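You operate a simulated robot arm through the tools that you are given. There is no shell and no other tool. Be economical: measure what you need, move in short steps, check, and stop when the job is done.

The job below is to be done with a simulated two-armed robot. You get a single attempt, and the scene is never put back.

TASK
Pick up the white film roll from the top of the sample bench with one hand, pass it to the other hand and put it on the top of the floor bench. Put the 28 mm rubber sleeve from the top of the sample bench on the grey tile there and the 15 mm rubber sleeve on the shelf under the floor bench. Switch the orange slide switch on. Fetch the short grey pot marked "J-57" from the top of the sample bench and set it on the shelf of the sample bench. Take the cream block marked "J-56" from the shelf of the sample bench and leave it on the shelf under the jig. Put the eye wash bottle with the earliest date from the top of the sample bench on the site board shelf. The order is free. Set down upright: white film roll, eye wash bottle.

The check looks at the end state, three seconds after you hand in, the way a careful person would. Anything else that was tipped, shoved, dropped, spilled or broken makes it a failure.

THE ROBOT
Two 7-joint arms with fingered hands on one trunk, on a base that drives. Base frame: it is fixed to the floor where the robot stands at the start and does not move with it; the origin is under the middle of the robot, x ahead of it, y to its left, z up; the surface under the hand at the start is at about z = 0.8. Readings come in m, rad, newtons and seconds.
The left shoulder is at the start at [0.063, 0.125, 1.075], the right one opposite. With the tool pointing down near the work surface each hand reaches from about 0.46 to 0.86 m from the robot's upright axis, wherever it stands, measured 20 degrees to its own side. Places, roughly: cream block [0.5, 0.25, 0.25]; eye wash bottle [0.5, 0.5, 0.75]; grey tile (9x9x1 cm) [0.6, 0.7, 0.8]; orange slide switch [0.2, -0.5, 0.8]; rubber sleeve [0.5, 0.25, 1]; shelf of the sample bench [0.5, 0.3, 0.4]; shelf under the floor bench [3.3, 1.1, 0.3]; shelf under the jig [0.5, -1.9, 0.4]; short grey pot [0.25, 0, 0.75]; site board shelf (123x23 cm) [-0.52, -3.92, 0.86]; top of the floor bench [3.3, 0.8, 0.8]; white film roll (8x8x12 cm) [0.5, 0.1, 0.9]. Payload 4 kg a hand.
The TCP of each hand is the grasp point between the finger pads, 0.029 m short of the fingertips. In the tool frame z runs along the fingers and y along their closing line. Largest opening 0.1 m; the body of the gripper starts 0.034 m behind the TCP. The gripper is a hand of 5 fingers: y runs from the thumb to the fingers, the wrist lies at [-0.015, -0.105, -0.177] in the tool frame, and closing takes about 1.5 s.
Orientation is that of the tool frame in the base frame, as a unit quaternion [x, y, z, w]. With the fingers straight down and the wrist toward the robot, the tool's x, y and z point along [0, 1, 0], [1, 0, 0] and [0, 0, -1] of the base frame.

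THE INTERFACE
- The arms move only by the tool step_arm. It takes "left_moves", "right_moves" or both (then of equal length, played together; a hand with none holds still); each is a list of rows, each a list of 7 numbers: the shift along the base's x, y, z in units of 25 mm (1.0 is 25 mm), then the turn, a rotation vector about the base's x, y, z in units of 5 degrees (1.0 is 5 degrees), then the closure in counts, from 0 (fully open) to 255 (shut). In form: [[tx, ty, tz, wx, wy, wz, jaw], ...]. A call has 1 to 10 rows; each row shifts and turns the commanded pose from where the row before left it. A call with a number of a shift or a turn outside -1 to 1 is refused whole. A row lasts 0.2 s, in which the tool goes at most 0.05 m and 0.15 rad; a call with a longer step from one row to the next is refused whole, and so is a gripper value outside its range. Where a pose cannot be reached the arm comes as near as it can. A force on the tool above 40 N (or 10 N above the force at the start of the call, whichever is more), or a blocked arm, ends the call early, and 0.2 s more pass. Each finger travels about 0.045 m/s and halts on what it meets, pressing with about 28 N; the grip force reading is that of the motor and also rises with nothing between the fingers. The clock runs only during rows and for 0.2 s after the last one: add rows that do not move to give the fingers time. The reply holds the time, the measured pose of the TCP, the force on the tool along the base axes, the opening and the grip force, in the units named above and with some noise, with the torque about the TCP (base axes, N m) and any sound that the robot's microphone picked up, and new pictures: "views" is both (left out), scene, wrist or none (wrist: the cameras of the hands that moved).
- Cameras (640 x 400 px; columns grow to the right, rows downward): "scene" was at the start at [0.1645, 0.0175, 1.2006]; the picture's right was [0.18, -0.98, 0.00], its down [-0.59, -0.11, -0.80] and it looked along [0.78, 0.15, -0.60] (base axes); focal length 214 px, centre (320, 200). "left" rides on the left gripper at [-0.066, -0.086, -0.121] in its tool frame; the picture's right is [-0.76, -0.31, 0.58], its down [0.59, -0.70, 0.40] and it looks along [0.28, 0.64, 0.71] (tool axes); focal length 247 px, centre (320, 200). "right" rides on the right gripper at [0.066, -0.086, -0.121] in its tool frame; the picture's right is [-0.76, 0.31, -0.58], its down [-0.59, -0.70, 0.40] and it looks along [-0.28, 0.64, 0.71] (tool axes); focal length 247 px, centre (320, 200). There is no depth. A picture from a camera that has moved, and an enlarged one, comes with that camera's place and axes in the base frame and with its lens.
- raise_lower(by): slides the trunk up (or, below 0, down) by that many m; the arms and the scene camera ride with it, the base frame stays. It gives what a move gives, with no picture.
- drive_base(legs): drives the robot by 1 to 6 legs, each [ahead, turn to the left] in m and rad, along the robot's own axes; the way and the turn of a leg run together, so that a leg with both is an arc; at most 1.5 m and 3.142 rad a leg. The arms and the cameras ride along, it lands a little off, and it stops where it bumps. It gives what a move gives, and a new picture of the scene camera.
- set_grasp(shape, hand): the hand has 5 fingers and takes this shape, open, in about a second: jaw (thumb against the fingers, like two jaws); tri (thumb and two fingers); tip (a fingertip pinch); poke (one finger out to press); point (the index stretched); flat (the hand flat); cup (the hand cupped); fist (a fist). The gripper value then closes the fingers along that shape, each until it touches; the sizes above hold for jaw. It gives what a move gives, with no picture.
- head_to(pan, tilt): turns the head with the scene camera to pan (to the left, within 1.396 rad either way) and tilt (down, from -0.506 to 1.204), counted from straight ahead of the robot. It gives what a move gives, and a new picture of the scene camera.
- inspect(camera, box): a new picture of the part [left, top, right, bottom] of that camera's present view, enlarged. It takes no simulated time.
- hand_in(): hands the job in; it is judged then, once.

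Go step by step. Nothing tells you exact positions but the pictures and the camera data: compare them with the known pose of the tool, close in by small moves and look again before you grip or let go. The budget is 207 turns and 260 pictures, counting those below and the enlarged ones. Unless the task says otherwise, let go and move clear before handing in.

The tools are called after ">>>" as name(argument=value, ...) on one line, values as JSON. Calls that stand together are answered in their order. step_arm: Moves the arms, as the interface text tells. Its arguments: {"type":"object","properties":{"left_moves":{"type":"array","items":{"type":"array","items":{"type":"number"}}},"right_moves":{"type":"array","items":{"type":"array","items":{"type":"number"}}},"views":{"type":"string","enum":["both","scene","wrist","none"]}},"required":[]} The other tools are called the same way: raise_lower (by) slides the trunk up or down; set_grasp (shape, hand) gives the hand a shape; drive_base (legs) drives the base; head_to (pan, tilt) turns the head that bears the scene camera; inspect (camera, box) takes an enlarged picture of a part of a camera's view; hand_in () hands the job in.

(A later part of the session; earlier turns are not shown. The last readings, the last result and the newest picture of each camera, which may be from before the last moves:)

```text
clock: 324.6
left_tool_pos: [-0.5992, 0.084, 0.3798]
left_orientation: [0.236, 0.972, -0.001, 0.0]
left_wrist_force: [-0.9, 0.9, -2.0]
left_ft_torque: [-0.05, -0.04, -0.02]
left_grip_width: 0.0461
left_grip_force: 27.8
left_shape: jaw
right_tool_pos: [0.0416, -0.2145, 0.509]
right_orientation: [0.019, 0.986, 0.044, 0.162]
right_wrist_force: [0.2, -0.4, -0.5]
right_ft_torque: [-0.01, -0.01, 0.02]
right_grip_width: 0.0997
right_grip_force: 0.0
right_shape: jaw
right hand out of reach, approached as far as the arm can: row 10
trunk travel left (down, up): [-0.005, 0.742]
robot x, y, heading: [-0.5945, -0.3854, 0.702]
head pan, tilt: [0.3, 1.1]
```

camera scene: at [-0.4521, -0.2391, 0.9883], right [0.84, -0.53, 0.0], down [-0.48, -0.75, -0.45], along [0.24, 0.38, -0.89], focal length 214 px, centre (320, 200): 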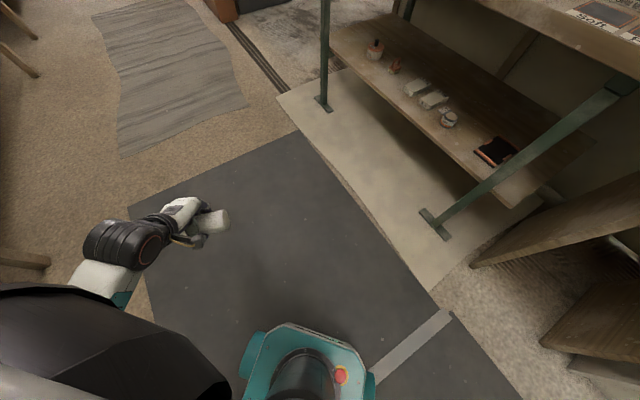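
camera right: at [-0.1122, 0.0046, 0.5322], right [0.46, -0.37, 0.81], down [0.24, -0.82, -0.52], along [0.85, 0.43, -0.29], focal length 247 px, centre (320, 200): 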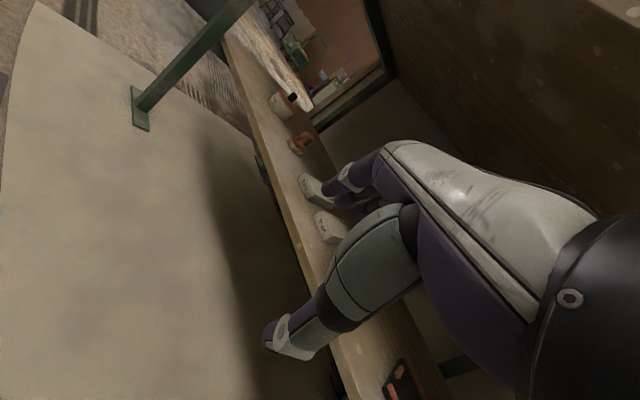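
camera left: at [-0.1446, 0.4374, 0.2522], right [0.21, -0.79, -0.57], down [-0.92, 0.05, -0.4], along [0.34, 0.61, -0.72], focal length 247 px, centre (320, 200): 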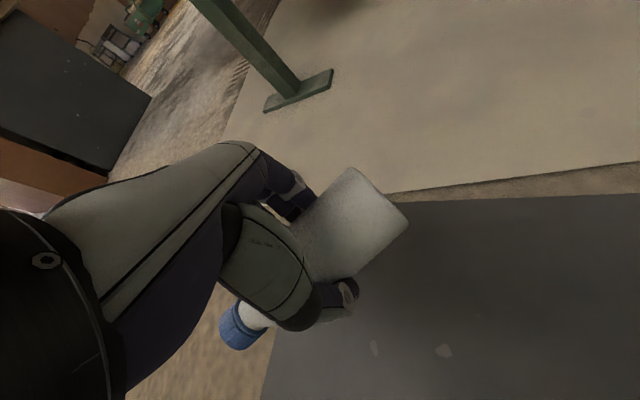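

I back off to give room, then test extending this hand pose so the elbow keeps clear of the bench leg.

>>> drive_base(legs=[[-0.35, 0]])

>>> step_arm(right_moves=[[0.8, 0.4, 0, -0.3, 0, 0, 0], [0.8, 0.4, -0.3, -0.3, 0, 0, 0], [0.8, 0.4, -0.3, -0.3, 0, 0, 0], [0.8, 0.4, -0.3, 0, 0, 0, 0], [0.8, 0.4, -0.3, 0, 0, 0, 0], [0.8, 0.4, -0.3, 0, 0, 0, 0], [0.8, 0.4, 0, 0, 0, 0, 0], [0.8, 0.4, 0, 0, 0, 0, 0], [0.8, 0, 0, 0, 0, 0, 0], [0, 0, 0, 0, 0, 0, 0]], views="none")

```text
clock: 326.9
left_tool_pos: [-0.8639, -0.1441, 0.3803]
left_orientation: [0.237, 0.972, -0.002, 0.001]
left_wrist_force: [1.1, -0.5, -2.2]
left_ft_torque: [-0.05, -0.04, 0.03]
left_grip_width: 0.0462
left_grip_force: 28.1
left_shape: jaw
right_tool_pos: [-0.2244, -0.4418, 0.5058]
right_orientation: [0.02, 0.986, 0.044, 0.161]
right_wrist_force: [0.5, 0.3, 0.0]
right_ft_torque: [-0.02, -0.02, 0.0]
right_grip_width: 0.1
right_grip_force: 0.0
right_shape: jaw
trunk travel left (down, up): [-0.005, 0.742]
robot x, y, heading: [-0.8594, -0.6152, 0.706]
head pan, tilt: [0.3, 1.1]
camera scene: at [-0.6815, -0.4351, 0.8811], right [0.84, -0.54, 0.0], down [-0.48, -0.75, -0.45], along [0.24, 0.38, -0.89], focal length 214 px, centre (320, 200)
```

scene: 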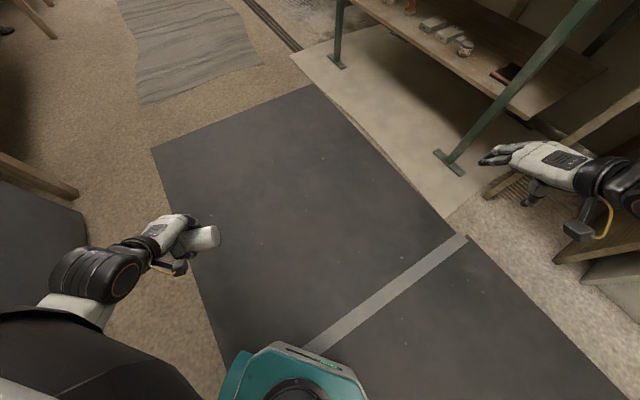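

```text
clock: 329.1
left_tool_pos: [-0.8641, -0.144, 0.3796]
left_orientation: [0.238, 0.971, -0.002, 0.0]
left_wrist_force: [0.0, 0.7, -2.7]
left_ft_torque: [0.03, -0.04, -0.01]
left_grip_width: 0.0461
left_grip_force: 27.9
left_shape: jaw
right_tool_pos: [-0.1145, -0.3556, 0.4477]
right_orientation: [0.016, 0.986, 0.006, 0.167]
right_wrist_force: [0.3, -0.3, -0.6]
right_ft_torque: [0.01, -0.01, -0.01]
right_grip_width: 0.0995
right_grip_force: 0.0
right_shape: jaw
right hand out of reach, approached as far as the arm can: row 5, 6, 7, 8, 9
trunk travel left (down, up): [-0.005, 0.742]
robot x, y, heading: [-0.8645, -0.6145, 0.702]
head pan, tilt: [0.3, 1.1]
```

The bench leg is in the way for the right elbow; I will fetch the block later with the left hand from the other side. First I deliver the bottle: raise the trunk, fold the right arm back and drive to the site board.

>>> raise_lower(by=0.3)

>>> step_arm(right_moves=[[-0.5, -0.3, 1, 0, 0.95, -1, 0], [-0.5, -0.3, 1, 0, 0.95, -1, 0], [-0.5, -0.3, 1, 0, 0.95, -1, 0], [-0.5, -0.3, 1, 0, 0.95, -1, 0], [-0.5, -0.3, 1, 0, 0, -1, 0], [-0.5, -0.3, 1, 0, 0, -1, 0], [-0.5, -0.3, 1, 0, 0, -1, 0], [0, 0, 1, 0, 0, -1, 0], [0, 0, 1, 0, 0, -1, 0], [0, 0, 1, 0, 0, -0.6, 0]], left_moves=[[0, 0, 1, 0, 0, -0.5, 255], [0, 0, 1, 0, 0, -0.5, 255], [0, 0, 1, 0, 0, -0.5, 255], [0, 0, 1, 0, 0, -0.5, 255], [0, 0, 1, 0, 0, -0.5, 255], [0, 0, 1, 0, 0, -0.5, 255], [0, 0, 1, 0, 0, -0.5, 255], [0, 0, 1, 0, 0, -0.5, 255], [0, 0, 1, 0, 0, -0.3, 255], [0, 0, 1, 0, 0, 0, 255]], views="none")

>>> drive_base(legs=[[0, -2.1], [1.3, -0.17], [1.0, 0]])

```text
clock: 332.1
left_tool_pos: [-0.8647, -0.1457, 0.6796]
left_orientation: [0.237, 0.972, -0.002, 0.0]
left_wrist_force: [0.1, 0.1, -2.9]
left_ft_torque: [0.01, -0.01, 0.0]
left_grip_width: 0.0461
left_grip_force: 28.0
left_shape: jaw
right_tool_pos: [-0.1259, -0.3655, 0.9869]
right_orientation: [0.036, 0.946, 0.124, 0.299]
right_wrist_force: [0.0, -0.4, 0.5]
right_ft_torque: [0.03, -0.01, -0.02]
right_grip_width: 0.1
right_grip_force: 0.1
right_shape: jaw
trunk travel left (down, up): [-0.305, 0.442]
robot x, y, heading: [-0.866, -0.6148, 0.706]
head pan, tilt: [0.3, 1.1]
```

```text
clock: 334.3
left_tool_pos: [-0.8653, -0.1072, 0.9152]
left_orientation: [0.413, 0.911, -0.004, 0.002]
left_wrist_force: [0.5, 0.4, -3.3]
left_ft_torque: [-0.03, 0.0, 0.02]
left_grip_width: 0.0461
left_grip_force: 27.6
left_shape: jaw
left hand out of reach, approached as far as the arm can: row 4, 5, 6, 7, 8, 10
right_tool_pos: [-0.2131, -0.4177, 1.2366]
right_orientation: [0.444, 0.88, 0.024, 0.167]
right_wrist_force: [0.9, 0.0, -0.9]
right_ft_torque: [0.02, 0.04, 0.02]
right_grip_width: 0.0999
right_grip_force: 0.0
right_shape: jaw
trunk travel left (down, up): [-0.305, 0.442]
robot x, y, heading: [-0.8614, -0.6133, 0.709]
head pan, tilt: [0.3, 1.1]
```

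```text
clock: 350.7
left_tool_pos: [-0.3351, -3.2264, 0.9149]
left_orientation: [1.0, 0.012, -0.001, -0.003]
left_wrist_force: [-0.8, -0.5, -2.0]
left_ft_torque: [0.0, 0.05, 0.01]
left_grip_width: 0.0459
left_grip_force: 27.6
left_shape: jaw
right_tool_pos: [-0.9906, -3.5296, 1.2351]
right_orientation: [0.985, -0.027, -0.141, 0.093]
right_wrist_force: [0.6, -0.1, -0.9]
right_ft_torque: [0.04, 0.01, 0.02]
right_grip_width: 0.1
right_grip_force: 0.0
right_shape: jaw
trunk travel left (down, up): [-0.305, 0.442]
robot x, y, heading: [-0.7216, -2.9001, -1.554]
head pan, tilt: [0.3, 1.1]
camera scene: at [-0.7034, -3.0319, 1.1967], right [-0.95, -0.31, 0.0], down [-0.27, 0.85, -0.45], along [0.14, -0.43, -0.89], focal length 214 px, centre (320, 200)
```

scene: 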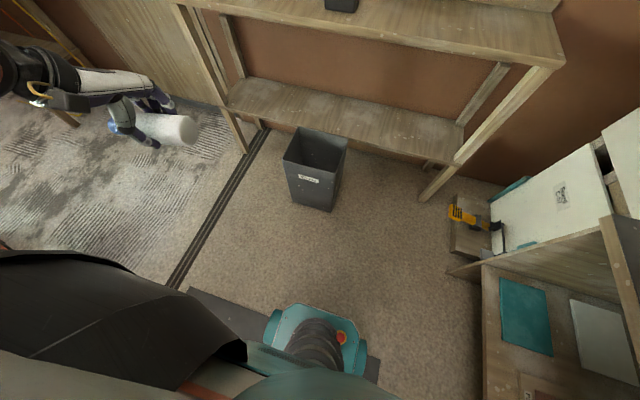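

I look at the site board shelf.

>>> head_to(pan=0.15, tilt=0.45)

```text
clock: 351.8
left_tool_pos: [-0.3337, -3.2265, 0.9148]
left_orientation: [1.0, 0.012, -0.001, -0.003]
left_wrist_force: [-0.5, 0.6, -3.1]
left_ft_torque: [0.0, 0.03, -0.03]
left_grip_width: 0.0459
left_grip_force: 28.4
left_shape: jaw
right_tool_pos: [-0.99, -3.5293, 1.2357]
right_orientation: [0.985, -0.029, -0.141, 0.092]
right_wrist_force: [-0.2, -0.6, -0.3]
right_ft_torque: [-0.01, 0.01, 0.0]
right_grip_width: 0.0998
right_grip_force: 0.1
right_shape: jaw
trunk travel left (down, up): [-0.305, 0.442]
robot x, y, heading: [-0.7238, -2.9049, -1.556]
head pan, tilt: [0.15, 0.45]
camera scene: at [-0.7079, -3.0623, 1.2488], right [-0.99, -0.16, 0.0], down [-0.07, 0.43, -0.9], along [0.15, -0.89, -0.44], focal length 214 px, centre (320, 200)
```

scene: 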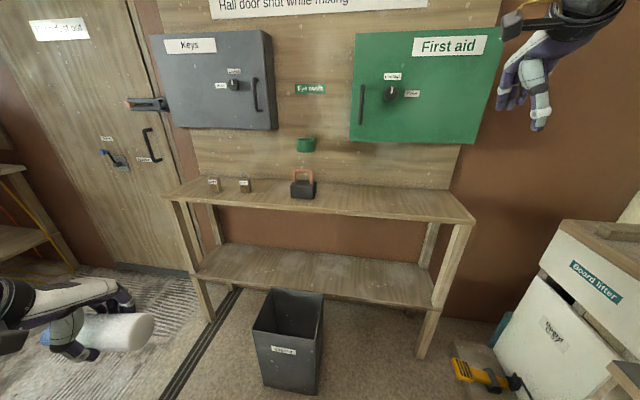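

The shelf's right part is free. I rotate the left hand so the bottle stands upright (cap up) and the hand is horizontal.

>>> step_arm(left_moves=[[-0.3, -0.7, 0.5, -0.924, -0.924, -0.924, 255], [-0.3, -0.7, 0.5, -0.924, -0.924, -0.924, 255], [-0.3, -0.7, 0.5, -0.924, -0.924, -0.924, 255], [-0.3, -0.7, 0.5, -0.924, -0.924, -0.924, 255], [-0.3, -0.7, 0.5, -0.924, -0.924, -0.924, 255], [-0.3, -0.7, 0.5, -0.924, -0.924, -0.924, 255], [-0.3, -0.7, 0.5, -0.924, -0.924, -0.924, 255], [-0.3, -0.7, 0.5, -0.924, -0.924, -0.924, 255], [-0.3, 0, 0.5, -0.924, -0.924, -0.924, 255], [-0.3, 0, 0.5, -0.924, -0.924, -0.924, 255]], views="none")

>>> step_arm(left_moves=[[0, 0, 0, -0.924, -0.924, -0.924, 255], [0, 0, 0, -0.924, -0.924, -0.924, 255], [0, 0, 0, -0.924, -0.924, -0.924, 255], [0, 0, 0, -0.924, -0.924, -0.924, 255], [0, 0, 0, -0.924, -0.924, -0.924, 255], [0, 0, 0, 0, 0, 0, 255]], views="scene")

```text
clock: 354.0
left_tool_pos: [-0.3993, -3.3748, 1.0391]
left_orientation: [0.771, -0.362, 0.366, 0.374]
left_wrist_force: [-0.9, -0.3, -3.3]
left_ft_torque: [0.05, 0.03, -0.01]
left_grip_width: 0.0462
left_grip_force: 28.1
left_shape: jaw
left hand out of reach, approached as far as the arm can: row 1, 2, 4
right_tool_pos: [-0.9903, -3.5291, 1.2362]
right_orientation: [0.985, -0.028, -0.14, 0.092]
right_wrist_force: [0.8, 0.5, 0.7]
right_ft_torque: [0.01, 0.01, -0.01]
right_grip_width: 0.0999
right_grip_force: 0.0
right_shape: jaw
trunk travel left (down, up): [-0.305, 0.442]
robot x, y, heading: [-0.7226, -2.9015, -1.557]
head pan, tilt: [0.15, 0.45]
```

```text
clock: 355.4
left_tool_pos: [-0.3998, -3.3758, 1.0392]
left_orientation: [0.508, -0.493, 0.494, 0.505]
left_wrist_force: [0.8, -0.3, -2.7]
left_ft_torque: [0.06, 0.02, -0.01]
left_grip_width: 0.046
left_grip_force: 28.0
left_shape: jaw
right_tool_pos: [-0.9901, -3.5289, 1.2351]
right_orientation: [0.985, -0.028, -0.141, 0.093]
right_wrist_force: [0.3, -0.5, 0.7]
right_ft_torque: [-0.02, -0.01, 0.04]
right_grip_width: 0.0998
right_grip_force: 0.1
right_shape: jaw
trunk travel left (down, up): [-0.305, 0.442]
robot x, y, heading: [-0.7262, -2.9067, -1.557]
head pan, tilt: [0.15, 0.45]
camera scene: at [-0.7078, -3.0622, 1.2489], right [-0.99, -0.16, 0.0], down [-0.07, 0.43, -0.9], along [0.15, -0.89, -0.44], focal length 214 px, centre (320, 200)
```

scene: 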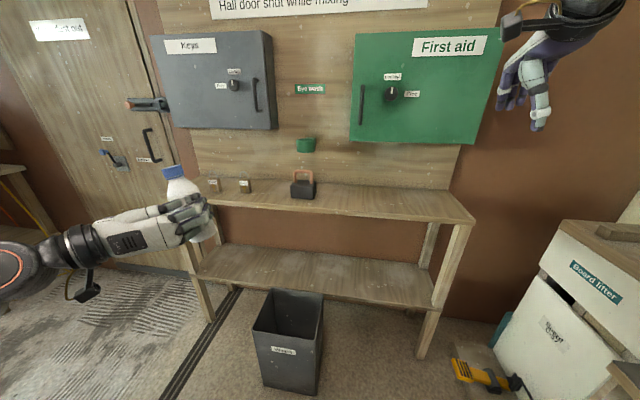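

The bottle is upright in the hand. I drive closer, then extend over the shelf.

>>> step_arm(right_moves=[[0, 1, 0, 0, 0, 0, 0], [0, 1, 0, 0, 0, 0, 0], [0, 1, 0, 0, 0, 0, 0], [0, 1, 0, 0, 0, 0, 0], [0, 1, 0, 0, 0, 0, 0]], left_moves=[[-0.6, 0, 0, 0, 0, 0, 255], [-0.6, 0, 0, 0, 0, 0, 255], [-0.6, 0, 0, 0, 0, 0, 255], [-0.6, 0, 0, 0, 0, 0, 255], [-0.6, 0, 0, 0, 0, 0, 255]], views="none")

>>> drive_base(legs=[[0.22, 0]])

>>> step_arm(left_moves=[[-0.7, -1, -0.1, 0, 0, 0, 255], [-0.7, -1, -0.1, 0, 0, 0, 255], [-0.7, -1, -0.1, 0, 0, 0, 255], [-0.7, -1, -0.1, 0, 0, 0, 255], [-0.7, -1, -0.1, 0, 0, 0, 255], [-0.7, -1, -0.1, 0, 0, 0, 255], [-0.7, -1, -0.1, 0, 0, 0, 255], [-0.7, -1, -0.1, 0, 0, 0, 255], [-0.4, -1, -0.2, 0, 0, 0, 255], [0, -1, -0.2, 0, 0, 0, 255]], views="scene")

```text
clock: 356.6
left_tool_pos: [-0.4747, -3.3762, 1.0387]
left_orientation: [0.508, -0.494, 0.493, 0.504]
left_wrist_force: [0.5, -0.4, -2.2]
left_ft_torque: [0.04, 0.0, 0.01]
left_grip_width: 0.0459
left_grip_force: 28.6
left_shape: jaw
right_tool_pos: [-0.9902, -3.4042, 1.2353]
right_orientation: [0.985, -0.028, -0.14, 0.093]
right_wrist_force: [0.0, 0.0, 0.2]
right_ft_torque: [0.0, 0.01, -0.01]
right_grip_width: 0.0999
right_grip_force: 0.0
right_shape: jaw
trunk travel left (down, up): [-0.305, 0.442]
robot x, y, heading: [-0.7246, -2.9049, -1.556]
head pan, tilt: [0.15, 0.45]
```

```text
clock: 358.2
left_tool_pos: [-0.4707, -3.5955, 1.0385]
left_orientation: [0.508, -0.494, 0.494, 0.504]
left_wrist_force: [0.5, -0.5, -2.5]
left_ft_torque: [0.04, 0.02, 0.03]
left_grip_width: 0.0458
left_grip_force: 28.4
left_shape: jaw
right_tool_pos: [-0.9869, -3.6254, 1.2353]
right_orientation: [0.985, -0.027, -0.141, 0.093]
right_wrist_force: [0.9, -0.3, 0.6]
right_ft_torque: [-0.02, 0.0, 0.01]
right_grip_width: 0.1002
right_grip_force: 0.1
right_shape: jaw
trunk travel left (down, up): [-0.305, 0.442]
robot x, y, heading: [-0.7222, -3.1226, -1.557]
head pan, tilt: [0.15, 0.45]
camera scene: at [-0.7047, -3.2825, 1.2487], right [-0.99, -0.16, 0.0], down [-0.07, 0.43, -0.9], along [0.15, -0.89, -0.44], focal length 214 px, centre (320, 200)
```

scene: 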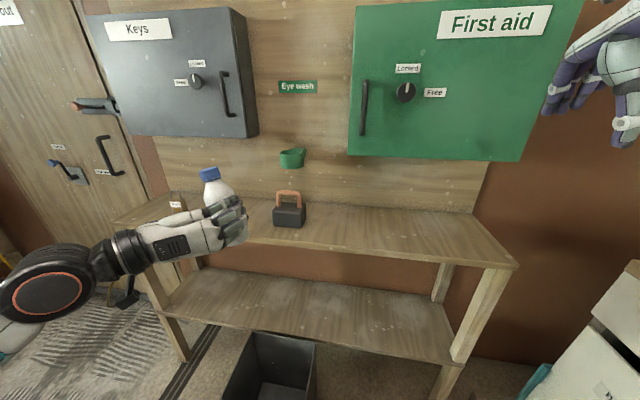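

```text
clock: 360.4
left_tool_pos: [-0.6209, -3.8466, 1.0086]
left_orientation: [0.509, -0.494, 0.494, 0.503]
left_wrist_force: [0.7, -0.4, -2.8]
left_ft_torque: [0.04, 0.02, 0.0]
left_grip_width: 0.0457
left_grip_force: 28.0
left_shape: jaw
right_tool_pos: [-0.9867, -3.6247, 1.2358]
right_orientation: [0.985, -0.028, -0.14, 0.093]
right_wrist_force: [0.5, 0.2, 0.3]
right_ft_torque: [-0.06, -0.02, -0.01]
right_grip_width: 0.0998
right_grip_force: 0.0
right_shape: jaw
trunk travel left (down, up): [-0.305, 0.442]
robot x, y, heading: [-0.7218, -3.1249, -1.554]
head pan, tilt: [0.15, 0.45]
camera scene: at [-0.7049, -3.2821, 1.2488], right [-0.99, -0.16, 0.0], down [-0.07, 0.43, -0.9], along [0.15, -0.89, -0.44], focal length 214 px, centre (320, 200)
```

scene: 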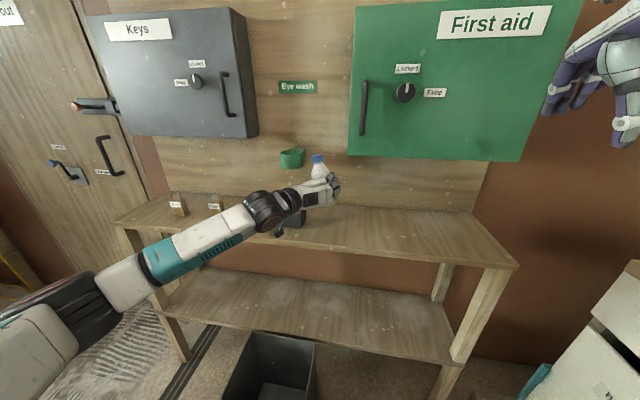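

>>> step_arm(left_moves=[[0, 0, -1, 0, 0, 0, 255], [0, 0, -1, 0, 0, 0, 255], [0, 0, -0.7, 0, 0, 0, 255], [0, 0, -0.3, 0, 0, 0, 255], [0, 0, -0.3, 0, 0, 0, 255], [0, 0, -0.2, 0, 0, 0, 255], [0, 0, 0, 0, 0, 0, 255]], views="none")

>>> inspect(camera="scene", box=[220, 130, 400, 280])

```text
clock: 362.0
left_tool_pos: [-0.6196, -3.844, 0.9213]
left_orientation: [0.509, -0.494, 0.494, 0.504]
left_wrist_force: [0.4, -0.7, -2.9]
left_ft_torque: [0.01, -0.01, -0.04]
left_grip_width: 0.0459
left_grip_force: 28.5
left_shape: jaw
right_tool_pos: [-0.9853, -3.6255, 1.236]
right_orientation: [0.985, -0.028, -0.141, 0.092]
right_wrist_force: [-0.8, 0.3, -0.7]
right_ft_torque: [-0.02, 0.01, 0.02]
right_grip_width: 0.0998
right_grip_force: 0.0
right_shape: jaw
trunk travel left (down, up): [-0.305, 0.442]
robot x, y, heading: [-0.723, -3.1218, -1.556]
head pan, tilt: [0.15, 0.45]
```

```text
2.67 times, centred on (310, 205) of scene
camera zoom: at [-0.7049, -3.2818, 1.2488], right [-0.99, -0.16, 0.0], down [-0.07, 0.43, -0.9], along [0.15, -0.89, -0.44], focal length 572 px, centre (347, 187)
```

zoom: 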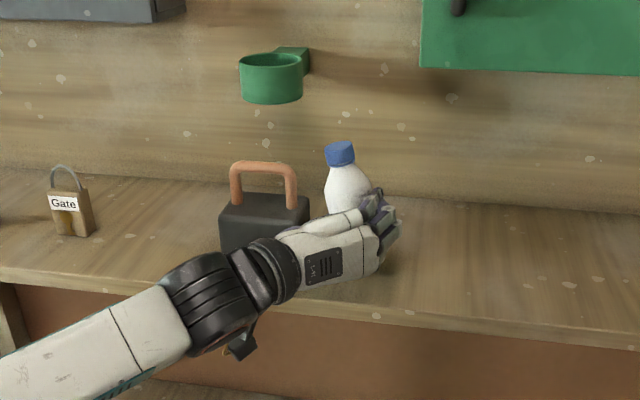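

>>> step_arm(left_moves=[[0, 0, -0.2, 0, 0, 0, 255], [0, 0, -0.2, 0, 0, 0, 255], [0, 0, -0.2, 0, 0, 0, 255], [0, 0, 0, 0, 0, 0, 255]], views="none")

```text
clock: 363.0
left_tool_pos: [-0.6219, -3.8433, 0.9103]
left_orientation: [0.506, -0.493, 0.495, 0.505]
left_wrist_force: [-5.1, -0.4, 15.2]
left_ft_torque: [-0.34, -0.07, -0.08]
left_grip_width: 0.0458
left_grip_force: 27.7
left_shape: jaw
right_tool_pos: [-0.9867, -3.622, 1.2373]
right_orientation: [0.985, -0.029, -0.139, 0.094]
right_wrist_force: [0.3, 0.2, -0.5]
right_ft_torque: [0.01, -0.03, 0.03]
right_grip_width: 0.1
right_grip_force: 0.1
right_shape: jaw
trunk travel left (down, up): [-0.305, 0.442]
robot x, y, heading: [-0.7219, -3.1219, -1.561]
head pan, tilt: [0.15, 0.45]
```

Contact. I ease, open slowly, and withdraw straight back.

>>> step_arm(left_moves=[[0, 0, 0.15, 0, 0, 0, 230], [0, 0, 0, 0, 0, 0, 180], [0, 0, 0, 0, 0, 0, 120], [0, 0, 0, 0, 0, 0, 60], [0, 0, 0, 0, 0, 0, 0], [0, 0, 0, 0, 0, 0, 0], [0, 0, 0, 0, 0, 0, 0], [0, 0, 0, 0, 0, 0, 0]], views="none")

>>> inspect(camera="scene", box=[260, 130, 400, 260])

```text
clock: 364.8
left_tool_pos: [-0.6207, -3.8456, 0.9106]
left_orientation: [0.508, -0.494, 0.494, 0.504]
left_wrist_force: [0.0, 1.1, 0.2]
left_ft_torque: [0.02, -0.02, -0.03]
left_grip_width: 0.0998
left_grip_force: 0.0
left_shape: jaw
right_tool_pos: [-0.9855, -3.6242, 1.236]
right_orientation: [0.985, -0.028, -0.14, 0.093]
right_wrist_force: [-0.2, -0.7, -0.2]
right_ft_torque: [-0.01, -0.01, -0.01]
right_grip_width: 0.1
right_grip_force: 0.1
right_shape: jaw
trunk travel left (down, up): [-0.305, 0.442]
robot x, y, heading: [-0.723, -3.1226, -1.56]
head pan, tilt: [0.15, 0.45]
```

```text
3.08 times, centred on (330, 195) of scene
camera zoom: at [-0.7049, -3.2816, 1.2489], right [-0.99, -0.16, 0.0], down [-0.07, 0.43, -0.9], along [0.15, -0.89, -0.44], focal length 660 px, centre (289, 215)
```

zoom: 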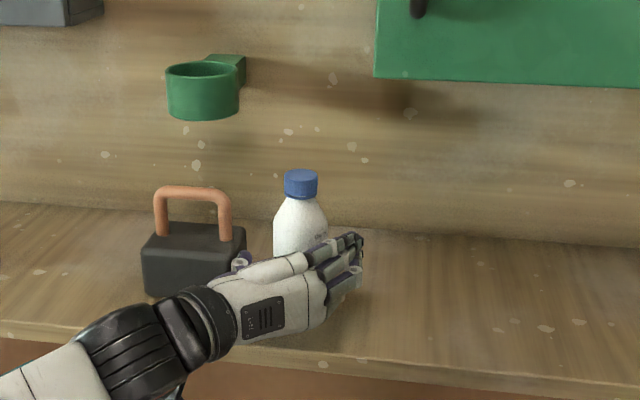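

>>> step_arm(left_moves=[[0, 0.4, 0, 0, 0, 0, 0], [0, 0.6, 0, 0, 0, 0, 0], [0, 0.8, 0, 0, 0, 0, 0], [0, 1, 0, 0, 0, 0, 0], [0, 1, 0, 0, 0, 0, 0], [0, 1, 0.3, 0, 0, 0, 0], [0, 1, 0.5, 0, 0, 0, 0], [0, 1, 1, 0, 0, 0, 0], [0, 1, 1, 0, 0, 0, 0], [0, 1, 1, 0, 0, 0, 0]], views="scene")

```text
clock: 367.0
left_tool_pos: [-0.6215, -3.624, 1.0052]
left_orientation: [0.508, -0.494, 0.495, 0.504]
left_wrist_force: [0.2, 0.7, 0.2]
left_ft_torque: [-0.01, 0.02, -0.04]
left_grip_width: 0.0998
left_grip_force: 0.1
left_shape: jaw
right_tool_pos: [-0.9871, -3.6245, 1.235]
right_orientation: [0.985, -0.028, -0.141, 0.093]
right_wrist_force: [0.4, -1.0, -0.4]
right_ft_torque: [-0.02, 0.01, 0.0]
right_grip_width: 0.1001
right_grip_force: 0.0
right_shape: jaw
trunk travel left (down, up): [-0.305, 0.442]
robot x, y, heading: [-0.7233, -3.1236, -1.554]
head pan, tilt: [0.15, 0.45]
camera scene: at [-0.7049, -3.2812, 1.249], right [-0.99, -0.16, 0.0], down [-0.07, 0.43, -0.9], along [0.15, -0.89, -0.44], focal length 214 px, centre (320, 200)
```

scene: 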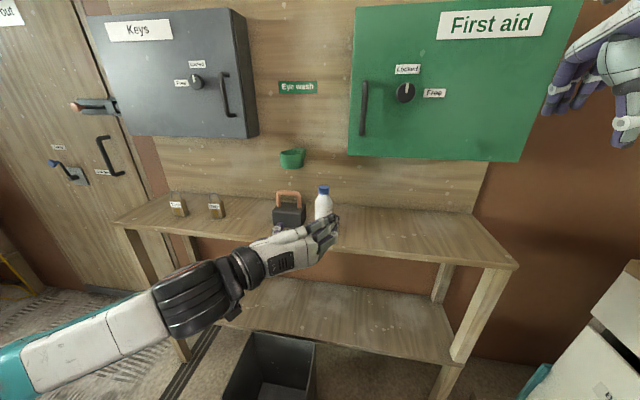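

The bottle stands on the shelf. Now I go back for block J-56, this time with the right hand from the left side of the bench. First arms into travel poses, then drive.

>>> step_arm(left_moves=[[0.3, 0.4, 1, 0, 0, 0, 0], [0.3, 0.4, 1, 0, 0, 0, 0], [0.3, 0.4, 1, 0, 0, 0, 0], [0.3, 0.4, 1, 0, 0, 0, 0], [0.3, 0.4, 1, 0, 0, 0, 0], [0.3, 0.4, 1, 0, 0, 0, 0], [0.3, 0, 1, 0, 0, 0, 0], [0.3, 0, 1, 0, 0, 0, 0], [0.3, 0, 1, 0, 0, 0, 0], [0.3, 0, 1, 0, 0, 0, 0]], right_moves=[[0, 0, 0, 0.5, -0.83, 0, 0], [0, 0, 0, 0.5, -0.83, 0, 0], [0, 0, 0, 0.5, -0.83, 0, 0], [0, 0, 0, 0.5, -0.83, 0, 0], [0, 0, 0, 0, 0, 0, 0], [0, 0, 0, 0, 0, 0, 0], [0, 0, 0, 0, 0, 0, 0], [0, 0, 0, 0, 0, 0, 0], [0, 0, 0, 0, 0, 0, 0], [0, 0, 0, 0, 0, 0, 0]], views="none")

>>> drive_base(legs=[[-0.5, 0], [0, 3.1], [1.5, 0], [1.5, 0]])

```text
clock: 369.2
left_tool_pos: [-0.539, -3.6026, 1.2562]
left_orientation: [0.508, -0.494, 0.495, 0.503]
left_wrist_force: [0.0, -0.1, -0.8]
left_ft_torque: [0.02, -0.02, 0.0]
left_grip_width: 0.0997
left_grip_force: 0.2
left_shape: jaw
left hand out of reach, approached as far as the arm can: row 2, 3, 4, 5, 6
right_tool_pos: [-0.9865, -3.6239, 1.2362]
right_orientation: [1.0, -0.028, 0.002, 0.002]
right_wrist_force: [-0.9, -0.2, -0.3]
right_ft_torque: [0.0, 0.01, 0.0]
right_grip_width: 0.0997
right_grip_force: 0.1
right_shape: jaw
trunk travel left (down, up): [-0.305, 0.442]
robot x, y, heading: [-0.7239, -3.1306, -1.561]
head pan, tilt: [0.15, 0.45]
```

```text
clock: 375.3
left_tool_pos: [-0.2235, -2.7544, 1.2574]
left_orientation: [0.679, -0.201, 0.67, 0.223]
left_wrist_force: [0.7, 0.5, -0.1]
left_ft_torque: [-0.02, 0.01, -0.06]
left_grip_width: 0.1
left_grip_force: 0.1
left_shape: jaw
right_tool_pos: [-0.4586, -3.1354, 1.237]
right_orientation: [0.899, 0.438, 0.002, 0.002]
right_wrist_force: [-0.5, 1.1, 0.1]
right_ft_torque: [-0.07, 0.05, 0.01]
right_grip_width: 0.1
right_grip_force: 0.0
right_shape: jaw
trunk travel left (down, up): [-0.305, 0.442]
robot x, y, heading: [-0.7199, -2.6352, -0.692]
head pan, tilt: [0.15, 0.45]
stopped in leg 2: the robot was blocked; the commanded pose is now the measured one
camera scene: at [-0.5874, -2.7222, 1.2492], right [-0.52, -0.86, 0.0], down [-0.37, 0.22, -0.9], along [0.77, -0.47, -0.43], focal length 214 px, centre (320, 200)
```

scene: 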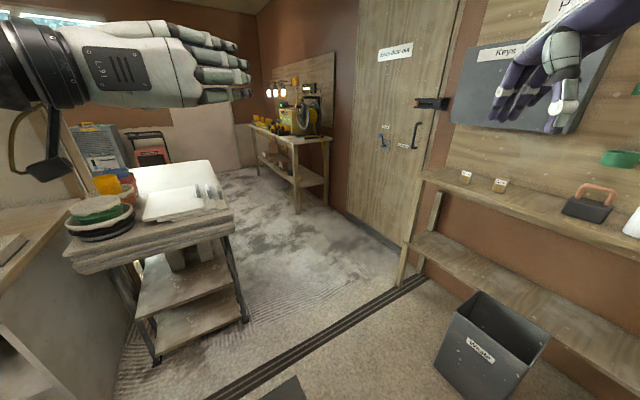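

Something blocked the turn. I undo it, back straight out along the aisle instead, and then turn in the open.

>>> drive_base(legs=[[0, -0.868], [-1.5, 0], [-1.5, 0], [-0.89, 0], [0, 0.86]])

```text
clock: 398.7
left_tool_pos: [-0.2303, 1.1444, 1.2563]
left_orientation: [0.678, -0.206, 0.669, 0.226]
left_wrist_force: [-0.3, 0.6, 0.9]
left_ft_torque: [-0.01, -0.02, 0.02]
left_grip_width: 0.1
left_grip_force: 0.0
left_shape: jaw
right_tool_pos: [-0.4695, 0.7688, 1.2374]
right_orientation: [0.902, 0.432, 0.004, 0.001]
right_wrist_force: [0.4, -0.3, -0.1]
right_ft_torque: [0.03, 0.01, 0.02]
right_grip_width: 0.0999
right_grip_force: 0.1
right_shape: jaw
trunk travel left (down, up): [-0.305, 0.442]
robot x, y, heading: [-0.7256, 1.276, -0.703]
head pan, tilt: [0.15, 0.45]
camera scene: at [-0.5943, 1.1827, 1.2489], right [-0.53, -0.85, 0.0], down [-0.37, 0.23, -0.9], along [0.77, -0.47, -0.44], focal length 214 px, centre (320, 200)
```

scene: 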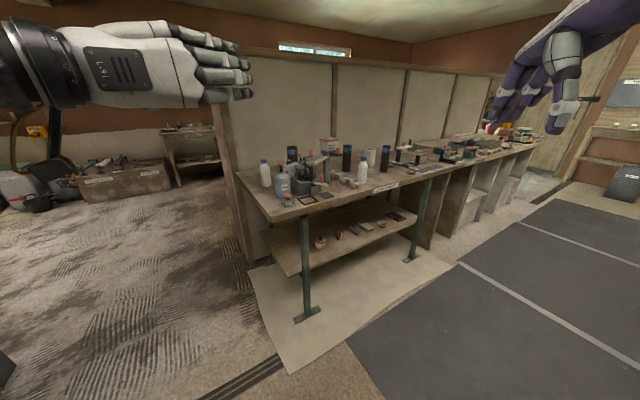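

>>> raise_lower(by=-0.3)

>>> step_arm(right_moves=[[0.5, -0.4, -0.7, 0, 0, 0, 0], [0.5, -0.4, -0.7, 0, 0, 0, 0], [0.5, -0.4, -0.7, 0, 0, 0, 0], [0.5, -0.4, -0.7, 0, 0, 0, 0], [0.5, -0.4, -0.7, 0, 0, 0, 0], [0.5, -0.4, -0.7, 0, 0, 0, 0], [0, 0, -1, 0, 0, 0, 0], [0, 0, -1, 0, 0, 0, 0], [0, 0, -1, 0, 0, 0, 0], [0, 0, -1, 0, 0, 0, 0]], left_moves=[[0, 0, 1, 0, 0, 0, 0], [0, 0, 1, 0, 0, 0, 0], [0, 0, 1, 0, 0, 0, 0], [0, 0, 1, 0, 0, 0, 0], [0, 0, 1, 0, 0, 0, 0], [0, 0, 1, 0, 0, 0, 0], [0, 0, 1, 0, 0, 0, 0], [0, 0, 1, 0, 0, 0, 0], [0, 0, 0, 0, 0, 0, 0], [0, 0, 0, 0, 0, 0, 0]], views="none")

>>> step_arm(right_moves=[[0, 0, -1, 0, 0, 0, 0], [0, 0, -1, 0, 0, 0, 0], [0, 0, -1, 0, 0, 0, 0], [0, 0, -1, 0, 0, 0, 0], [0, 0, -1, 0, 0, 0, 0], [0, 0, -1, 0, 0, 0, 0], [0, 0, -1, 0, 0, 0, 0], [0, 0, -1, 0, 0, 0, 0], [0, 0, -1, 0, 0, 0, 0], [0, 0, 0, 0, 0, 0, 0]], views="none")

```text
clock: 401.7
left_tool_pos: [-0.1761, 1.0988, 0.8855]
left_orientation: [0.736, -0.23, 0.605, 0.2]
left_wrist_force: [0.1, -0.3, 0.9]
left_ft_torque: [0.03, 0.0, 0.01]
left_grip_width: 0.0997
left_grip_force: 0.1
left_shape: jaw
right_tool_pos: [-0.4706, 0.7677, 0.9357]
right_orientation: [0.903, 0.431, 0.005, 0.001]
right_wrist_force: [0.0, 0.6, 0.4]
right_ft_torque: [0.01, -0.01, 0.0]
right_grip_width: 0.0999
right_grip_force: 0.0
right_shape: jaw
trunk travel left (down, up): [-0.005, 0.742]
robot x, y, heading: [-0.7295, 1.2713, -0.699]
head pan, tilt: [0.15, 0.45]
```

```text
clock: 403.9
left_tool_pos: [-0.1771, 1.0983, 1.0841]
left_orientation: [0.736, -0.23, 0.605, 0.2]
left_wrist_force: [0.1, 0.6, -0.4]
left_ft_torque: [0.01, 0.02, 0.03]
left_grip_width: 0.0999
left_grip_force: 0.1
left_shape: jaw
right_tool_pos: [-0.3956, 0.7086, 0.7301]
right_orientation: [0.902, 0.432, 0.004, 0.001]
right_wrist_force: [0.3, -0.5, 0.6]
right_ft_torque: [0.0, 0.02, 0.01]
right_grip_width: 0.1
right_grip_force: 0.1
right_shape: jaw
trunk travel left (down, up): [-0.005, 0.742]
robot x, y, heading: [-0.7293, 1.2734, -0.703]
head pan, tilt: [0.15, 0.45]
```

```text
clock: 406.1
left_tool_pos: [-0.1762, 1.0991, 1.0844]
left_orientation: [0.735, -0.229, 0.606, 0.199]
left_wrist_force: [0.5, -0.7, 0.4]
left_ft_torque: [0.03, -0.02, 0.01]
left_grip_width: 0.0999
left_grip_force: 0.0
left_shape: jaw
right_tool_pos: [-0.3948, 0.708, 0.5051]
right_orientation: [0.902, 0.431, 0.005, 0.002]
right_wrist_force: [-1.0, 0.0, 0.4]
right_ft_torque: [0.0, 0.03, -0.02]
right_grip_width: 0.1002
right_grip_force: 0.0
right_shape: jaw
trunk travel left (down, up): [-0.005, 0.742]
robot x, y, heading: [-0.7301, 1.2767, -0.703]
head pan, tilt: [0.15, 0.45]
```

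>>> step_arm(right_moves=[[0, 0, 0, 0, 0, -1, 0], [0, 0, 0, 0, 0, -1, 0], [0, 0, 0, 0, 0, -1, 0], [0, 0, 0, 0, 0, -1, 0], [0, 0, 0, 0, 0, -1, 0], [0, 0, 0, 0, 0, -1, 0], [0, 0, 0, 0, 0, -1, 0], [0, 0, 0, 0, 0, -1, 0], [0, 0, 0, 0, 0, -1, 0], [0, 0, 0, 0, 0, -1, 0]], views="none")

>>> step_arm(right_moves=[[0.76, -0.65, -0.2, 0, 0, 0, 0], [0.76, -0.65, -0.2, 0, 0, 0, 0], [0.76, -0.65, -0.2, 0, 0, 0, 0], [0.76, -0.65, -0.2, 0, 0, 0, 0], [0.76, -0.65, 0, 0, 0, 0, 0], [0.76, -0.65, 0, 0, 0, 0, 0], [0.76, -0.65, 0, 0, 0, 0, 0], [0.76, -0.65, 0, 0, 0, 0, 0], [0.76, -0.65, 0, 0, 0, 0, 0], [0, 0, 0, 0, 0, 0, 0]], views="none")

```text
clock: 408.3
left_tool_pos: [-0.1758, 1.0984, 1.0845]
left_orientation: [0.736, -0.229, 0.605, 0.199]
left_wrist_force: [-0.7, -0.7, 0.2]
left_ft_torque: [0.0, -0.01, 0.01]
left_grip_width: 0.0999
left_grip_force: 0.0
left_shape: jaw
right_tool_pos: [-0.3965, 0.7083, 0.5053]
right_orientation: [1.0, 0.009, 0.004, 0.003]
right_wrist_force: [-1.0, 0.2, -0.4]
right_ft_torque: [0.02, 0.03, 0.03]
right_grip_width: 0.0998
right_grip_force: 0.1
right_shape: jaw
trunk travel left (down, up): [-0.005, 0.742]
robot x, y, heading: [-0.7243, 1.2755, -0.703]
head pan, tilt: [0.15, 0.45]
```

```text
clock: 410.5
left_tool_pos: [-0.177, 1.0991, 1.0828]
left_orientation: [0.735, -0.23, 0.606, 0.199]
left_wrist_force: [-0.2, -0.1, 0.3]
left_ft_torque: [0.0, 0.03, 0.03]
left_grip_width: 0.0996
left_grip_force: 0.1
left_shape: jaw
right_tool_pos: [-0.2238, 0.5618, 0.4853]
right_orientation: [1.0, 0.01, 0.003, 0.002]
right_wrist_force: [0.2, 0.1, -0.2]
right_ft_torque: [-0.01, 0.01, 0.0]
right_grip_width: 0.0999
right_grip_force: 0.1
right_shape: jaw
trunk travel left (down, up): [-0.005, 0.742]
robot x, y, heading: [-0.7272, 1.2723, -0.711]
head pan, tilt: [0.15, 0.45]
```

The needed hand pose is reachable here. I recentre the hand, raise the left arm further and drive in under the bench.

>>> step_arm(right_moves=[[0.95, 0.71, 0, 0, 0, 0, 0], [0.95, 0.71, 0, 0, 0, 0, 0], [0.95, 0.71, 0, 0, 0, 0, 0], [0.95, 0.71, 0, 0, 0, 0, 0], [0, 0, 0, 0, 0, 0, 0], [0, 0, 0, 0, 0, 0, 0], [0, 0, 0, 0, 0, 0, 0], [0, 0, 0, 0, 0, 0, 0]], left_moves=[[-0.7, 0.6, 1, 0, 0, 0, 0], [-0.7, 0.6, 1, 0, 0, 0, 0], [-0.7, 0.6, 1, 0, 0, 0, 0], [-0.7, 0.6, 1, 0, 0, 0, 0], [-0.7, 0.6, 1, 0, 0, 0, 0], [-0.7, 0.6, 1, 0, 0, 0, 0], [0, 0, 1, 0, 0, 0, 0], [0, 0, 1, 0, 0, 0, 0]], views="none")

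>>> drive_base(legs=[[0.3, -0.035]])

```text
clock: 412.3
left_tool_pos: [-0.281, 1.1867, 1.2857]
left_orientation: [0.736, -0.229, 0.605, 0.198]
left_wrist_force: [-0.1, -0.1, -0.4]
left_ft_torque: [-0.03, -0.03, -0.01]
left_grip_width: 0.0999
left_grip_force: 0.1
left_shape: jaw
right_tool_pos: [-0.132, 0.6341, 0.4859]
right_orientation: [1.0, 0.01, 0.004, 0.002]
right_wrist_force: [-0.5, 0.1, 0.8]
right_ft_torque: [0.01, 0.02, 0.0]
right_grip_width: 0.0998
right_grip_force: 0.1
right_shape: jaw
right hand out of reach, approached as far as the arm can: row 4
trunk travel left (down, up): [-0.005, 0.742]
robot x, y, heading: [-0.7261, 1.2717, -0.701]
head pan, tilt: [0.15, 0.45]
```

```text
clock: 414.3
left_tool_pos: [-0.0604, 0.9751, 1.2854]
left_orientation: [0.731, -0.243, 0.602, 0.21]
left_wrist_force: [-0.8, -0.1, 0.5]
left_ft_torque: [0.0, -0.03, 0.0]
left_grip_width: 0.0999
left_grip_force: 0.1
left_shape: jaw
right_tool_pos: [0.0686, 0.4161, 0.4854]
right_orientation: [1.0, -0.008, 0.004, 0.002]
right_wrist_force: [0.7, -0.5, 0.0]
right_ft_torque: [0.0, -0.01, 0.01]
right_grip_width: 0.1001
right_grip_force: 0.1
right_shape: jaw
trunk travel left (down, up): [-0.005, 0.742]
robot x, y, heading: [-0.5016, 1.077, -0.74]
head pan, tilt: [0.15, 0.45]
camera scene: at [-0.2824, 0.8978, 0.9332], right [-0.56, -0.83, 0.0], down [-0.36, 0.24, -0.9], along [0.75, -0.5, -0.44], focal length 214 px, centre (320, 200)
```

scene: 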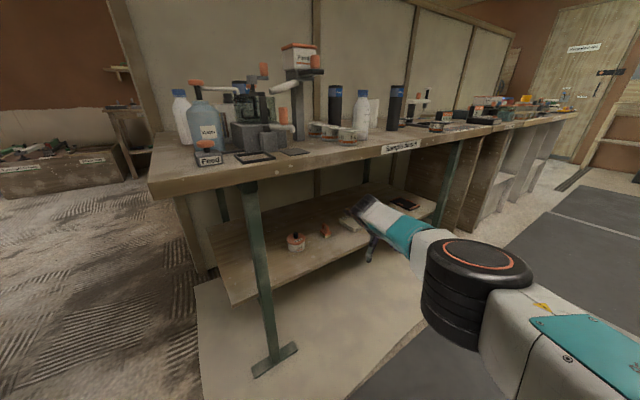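

>>> drive_base(legs=[[0.38, 0.03]])

>>> step_arm(right_moves=[[0, 0, -0.4, 0, 0, -0.3, 40], [0, 0, 0, 0, 0, 0, 40], [0, 0, 0, 0, 0, 0, 40]], views="wrist")

```text
clock: 416.7
left_tool_pos: [0.2265, 0.7393, 1.2849]
left_orientation: [0.735, -0.231, 0.605, 0.2]
left_wrist_force: [0.2, 0.3, -0.2]
left_ft_torque: [0.0, -0.01, 0.0]
left_grip_width: 0.0999
left_grip_force: 0.0
left_shape: jaw
right_tool_pos: [0.3728, 0.1845, 0.486]
right_orientation: [1.0, 0.008, 0.003, 0.003]
right_wrist_force: [0.3, 0.4, -0.1]
right_ft_torque: [0.0, 0.0, 0.01]
right_grip_width: 0.1
right_grip_force: 0.0
right_shape: jaw
trunk travel left (down, up): [-0.005, 0.742]
robot x, y, heading: [-0.2192, 0.8244, -0.705]
head pan, tilt: [0.15, 0.45]
camera scene: at [0.0056, 0.6555, 0.9332], right [-0.53, -0.85, 0.0], down [-0.37, 0.23, -0.9], along [0.76, -0.48, -0.44], focal length 214 px, centre (320, 200)
```

scene: 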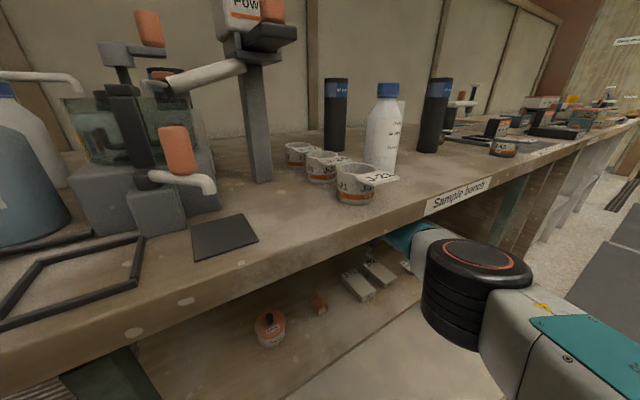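

```text
clock: 417.5
left_tool_pos: [0.2253, 0.7388, 1.2832]
left_orientation: [0.735, -0.231, 0.605, 0.201]
left_wrist_force: [-0.4, -0.4, -0.6]
left_ft_torque: [0.04, 0.02, 0.01]
left_grip_width: 0.1
left_grip_force: 0.0
left_shape: jaw
right_tool_pos: [0.3679, 0.1856, 0.4759]
right_orientation: [1.0, -0.005, 0.003, 0.002]
right_wrist_force: [0.6, -0.3, -0.2]
right_ft_torque: [0.03, 0.01, -0.01]
right_grip_width: 0.0845
right_grip_force: 0.1
right_shape: jaw
right hand out of reach, approached as far as the arm can: row 1
trunk travel left (down, up): [-0.005, 0.742]
robot x, y, heading: [-0.2185, 0.8218, -0.705]
head pan, tilt: [0.15, 0.45]
camera right: at [0.4331, 0.2721, 0.5963], right [-0.76, -0.3, 0.57], down [-0.58, 0.71, -0.41], along [-0.29, -0.64, -0.71], focal length 247 px, centre (320, 200)
```

right: 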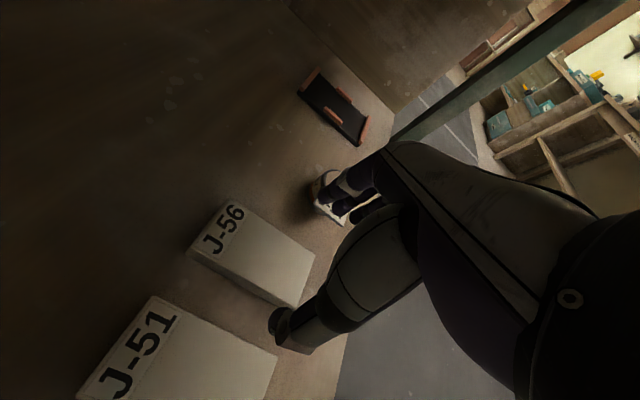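

Very good view: block centre [0.379,0.174], gap to J-51 about 4 cm. I align and descend.

>>> step_arm(right_moves=[[0, -0.45, 0, 0, 0, 0.1, 55], [0, 0, -0.5, 0, 0, 0, 55], [0, 0, -0.5, 0, 0, 0, 55], [0, 0, -0.5, 0, 0, 0, 55], [0, 0, -0.5, 0, 0, 0, 55], [0, 0, 0, 0, 0, 0, 55]], views="wrist")

```text
clock: 418.9
left_tool_pos: [0.2251, 0.7397, 1.2845]
left_orientation: [0.735, -0.231, 0.605, 0.201]
left_wrist_force: [0.1, 0.9, 0.8]
left_ft_torque: [0.02, 0.0, 0.03]
left_grip_width: 0.0999
left_grip_force: 0.1
left_shape: jaw
right_tool_pos: [0.353, 0.1801, 0.4326]
right_orientation: [1.0, -0.001, 0.003, 0.002]
right_wrist_force: [0.9, 0.9, 0.0]
right_ft_torque: [0.02, -0.01, 0.0]
right_grip_width: 0.0784
right_grip_force: 0.0
right_shape: jaw
right hand out of reach, approached as far as the arm can: row 1, 3, 5
trunk travel left (down, up): [-0.005, 0.742]
robot x, y, heading: [-0.2209, 0.8219, -0.708]
head pan, tilt: [0.15, 0.45]
camera right: at [0.4178, 0.267, 0.5523], right [-0.76, -0.3, 0.57], down [-0.59, 0.7, -0.41], along [-0.28, -0.64, -0.71], focal length 247 px, centre (320, 200)
```

right: 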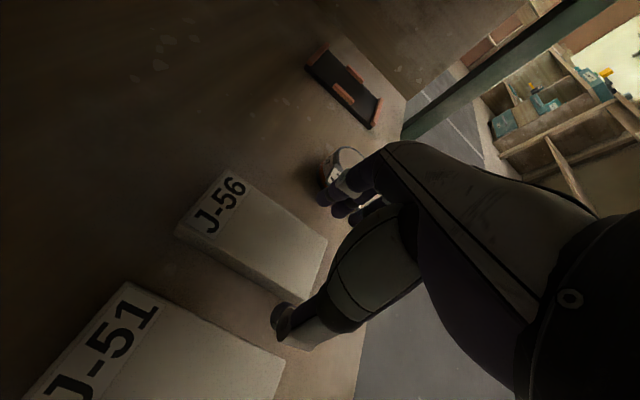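

>>> drive_base(legs=[[0.04, 0]])

>>> step_arm(right_moves=[[-0.4, 0.4, 0, 0, 0, 0, 55], [0, 0.3, 0, 0, 0, 0, 55], [0, 0, 0, 0, 0, 0, 55]], views="wrist")

```text
clock: 419.8
left_tool_pos: [0.2551, 0.7135, 1.2848]
left_orientation: [0.735, -0.231, 0.605, 0.2]
left_wrist_force: [-0.4, -0.5, 0.3]
left_ft_torque: [0.01, 0.04, -0.02]
left_grip_width: 0.0997
left_grip_force: 0.1
left_shape: jaw
right_tool_pos: [0.3836, 0.155, 0.4322]
right_orientation: [1.0, -0.001, 0.003, 0.003]
right_wrist_force: [-0.5, -0.1, -0.1]
right_ft_torque: [-0.05, 0.02, 0.02]
right_grip_width: 0.0788
right_grip_force: 0.1
right_shape: jaw
trunk travel left (down, up): [-0.005, 0.742]
robot x, y, heading: [-0.1888, 0.7994, -0.708]
head pan, tilt: [0.15, 0.45]
camera scene: at [0.0356, 0.6299, 0.9332], right [-0.53, -0.85, 0.0], down [-0.37, 0.23, -0.9], along [0.76, -0.48, -0.44], focal length 214 px, centre (320, 200)
```

scene: 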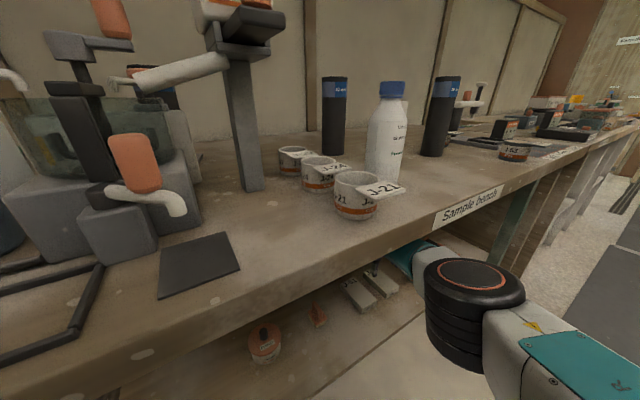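

```text
clock: 420.6
left_tool_pos: [0.255, 0.7135, 1.2854]
left_orientation: [0.735, -0.231, 0.606, 0.2]
left_wrist_force: [0.3, -0.4, 0.1]
left_ft_torque: [0.01, 0.03, -0.01]
left_grip_width: 0.0998
left_grip_force: 0.1
left_shape: jaw
right_tool_pos: [0.3723, 0.1721, 0.4315]
right_orientation: [1.0, -0.002, 0.004, 0.003]
right_wrist_force: [0.0, -0.2, -0.2]
right_ft_torque: [0.01, -0.04, -0.01]
right_grip_width: 0.079
right_grip_force: 0.0
right_shape: jaw
trunk travel left (down, up): [-0.005, 0.742]
robot x, y, heading: [-0.1918, 0.8024, -0.71]
head pan, tilt: [0.15, 0.45]
camera right: at [0.4376, 0.2582, 0.5526], right [-0.76, -0.3, 0.57], down [-0.58, 0.7, -0.41], along [-0.28, -0.64, -0.71], focal length 247 px, centre (320, 200)
```

right: 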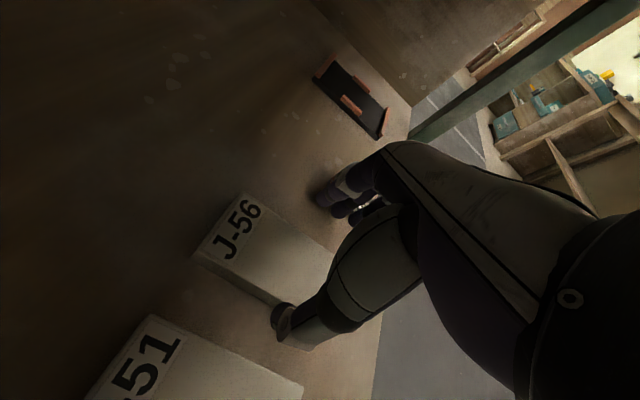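

>>> step_arm(right_moves=[[0, 0.13, -0.4, 0, 0, 0, 55], [0, 0, -0.4, 0, 0, 0, 55], [0, 0, -0.4, 0, 0, 0, 55], [0, 0, -0.35, 0, 0, 0, 55], [0, 0, 0, 0, 0, 0, 55]], views="none")

```text
clock: 421.8
left_tool_pos: [0.2555, 0.714, 1.2847]
left_orientation: [0.735, -0.231, 0.605, 0.201]
left_wrist_force: [0.5, 0.8, 0.1]
left_ft_torque: [0.0, 0.02, 0.02]
left_grip_width: 0.1001
left_grip_force: 0.0
left_shape: jaw
right_tool_pos: [0.3728, 0.1751, 0.3931]
right_orientation: [1.0, -0.001, 0.002, 0.002]
right_wrist_force: [0.4, 0.0, 0.5]
right_ft_torque: [-0.01, -0.01, 0.0]
right_grip_width: 0.0789
right_grip_force: 0.0
right_shape: jaw
trunk travel left (down, up): [-0.005, 0.742]
robot x, y, heading: [-0.188, 0.8006, -0.71]
head pan, tilt: [0.15, 0.45]
```

Down without contact at z=0.393. I close and lift slightly, then look.

>>> step_arm(right_moves=[[0, 0, 0, 0, 0, 0, 255], [0, 0, 0, 0, 0, 0, 255], [0, 0, 0, 0, 0, 0, 255], [0, 0, 0, 0, 0, 0, 255], [0, 0, 0, 0, 0, 0, 255], [0, 0, 0, 0, 0, 0, 255], [0, 0, 0.5, 0, 0, 0, 255], [0, 0, 1, 0, 0, 0, 255], [0, 0, 1, 0, 0, 0, 255]], views="wrist")

```text
clock: 423.8
left_tool_pos: [0.2553, 0.7143, 1.2848]
left_orientation: [0.735, -0.231, 0.605, 0.201]
left_wrist_force: [0.5, 0.7, -0.1]
left_ft_torque: [0.02, -0.04, 0.0]
left_grip_width: 0.0998
left_grip_force: 0.2
left_shape: jaw
right_tool_pos: [0.3727, 0.1753, 0.4544]
right_orientation: [1.0, -0.001, 0.004, 0.002]
right_wrist_force: [1.1, -0.6, -1.0]
right_ft_torque: [-0.01, 0.01, 0.0]
right_grip_width: 0.0558
right_grip_force: 28.0
right_shape: jaw
trunk travel left (down, up): [-0.005, 0.742]
robot x, y, heading: [-0.1933, 0.8061, -0.716]
head pan, tilt: [0.15, 0.45]
camera right: at [0.438, 0.2615, 0.5759], right [-0.76, -0.3, 0.57], down [-0.58, 0.7, -0.41], along [-0.28, -0.64, -0.71], focal length 247 px, centre (320, 200)
```

right: 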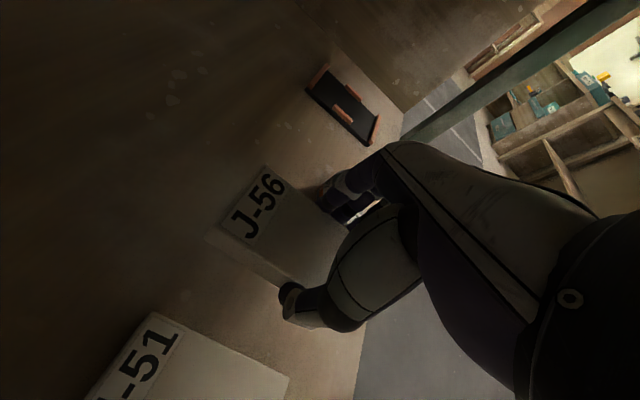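

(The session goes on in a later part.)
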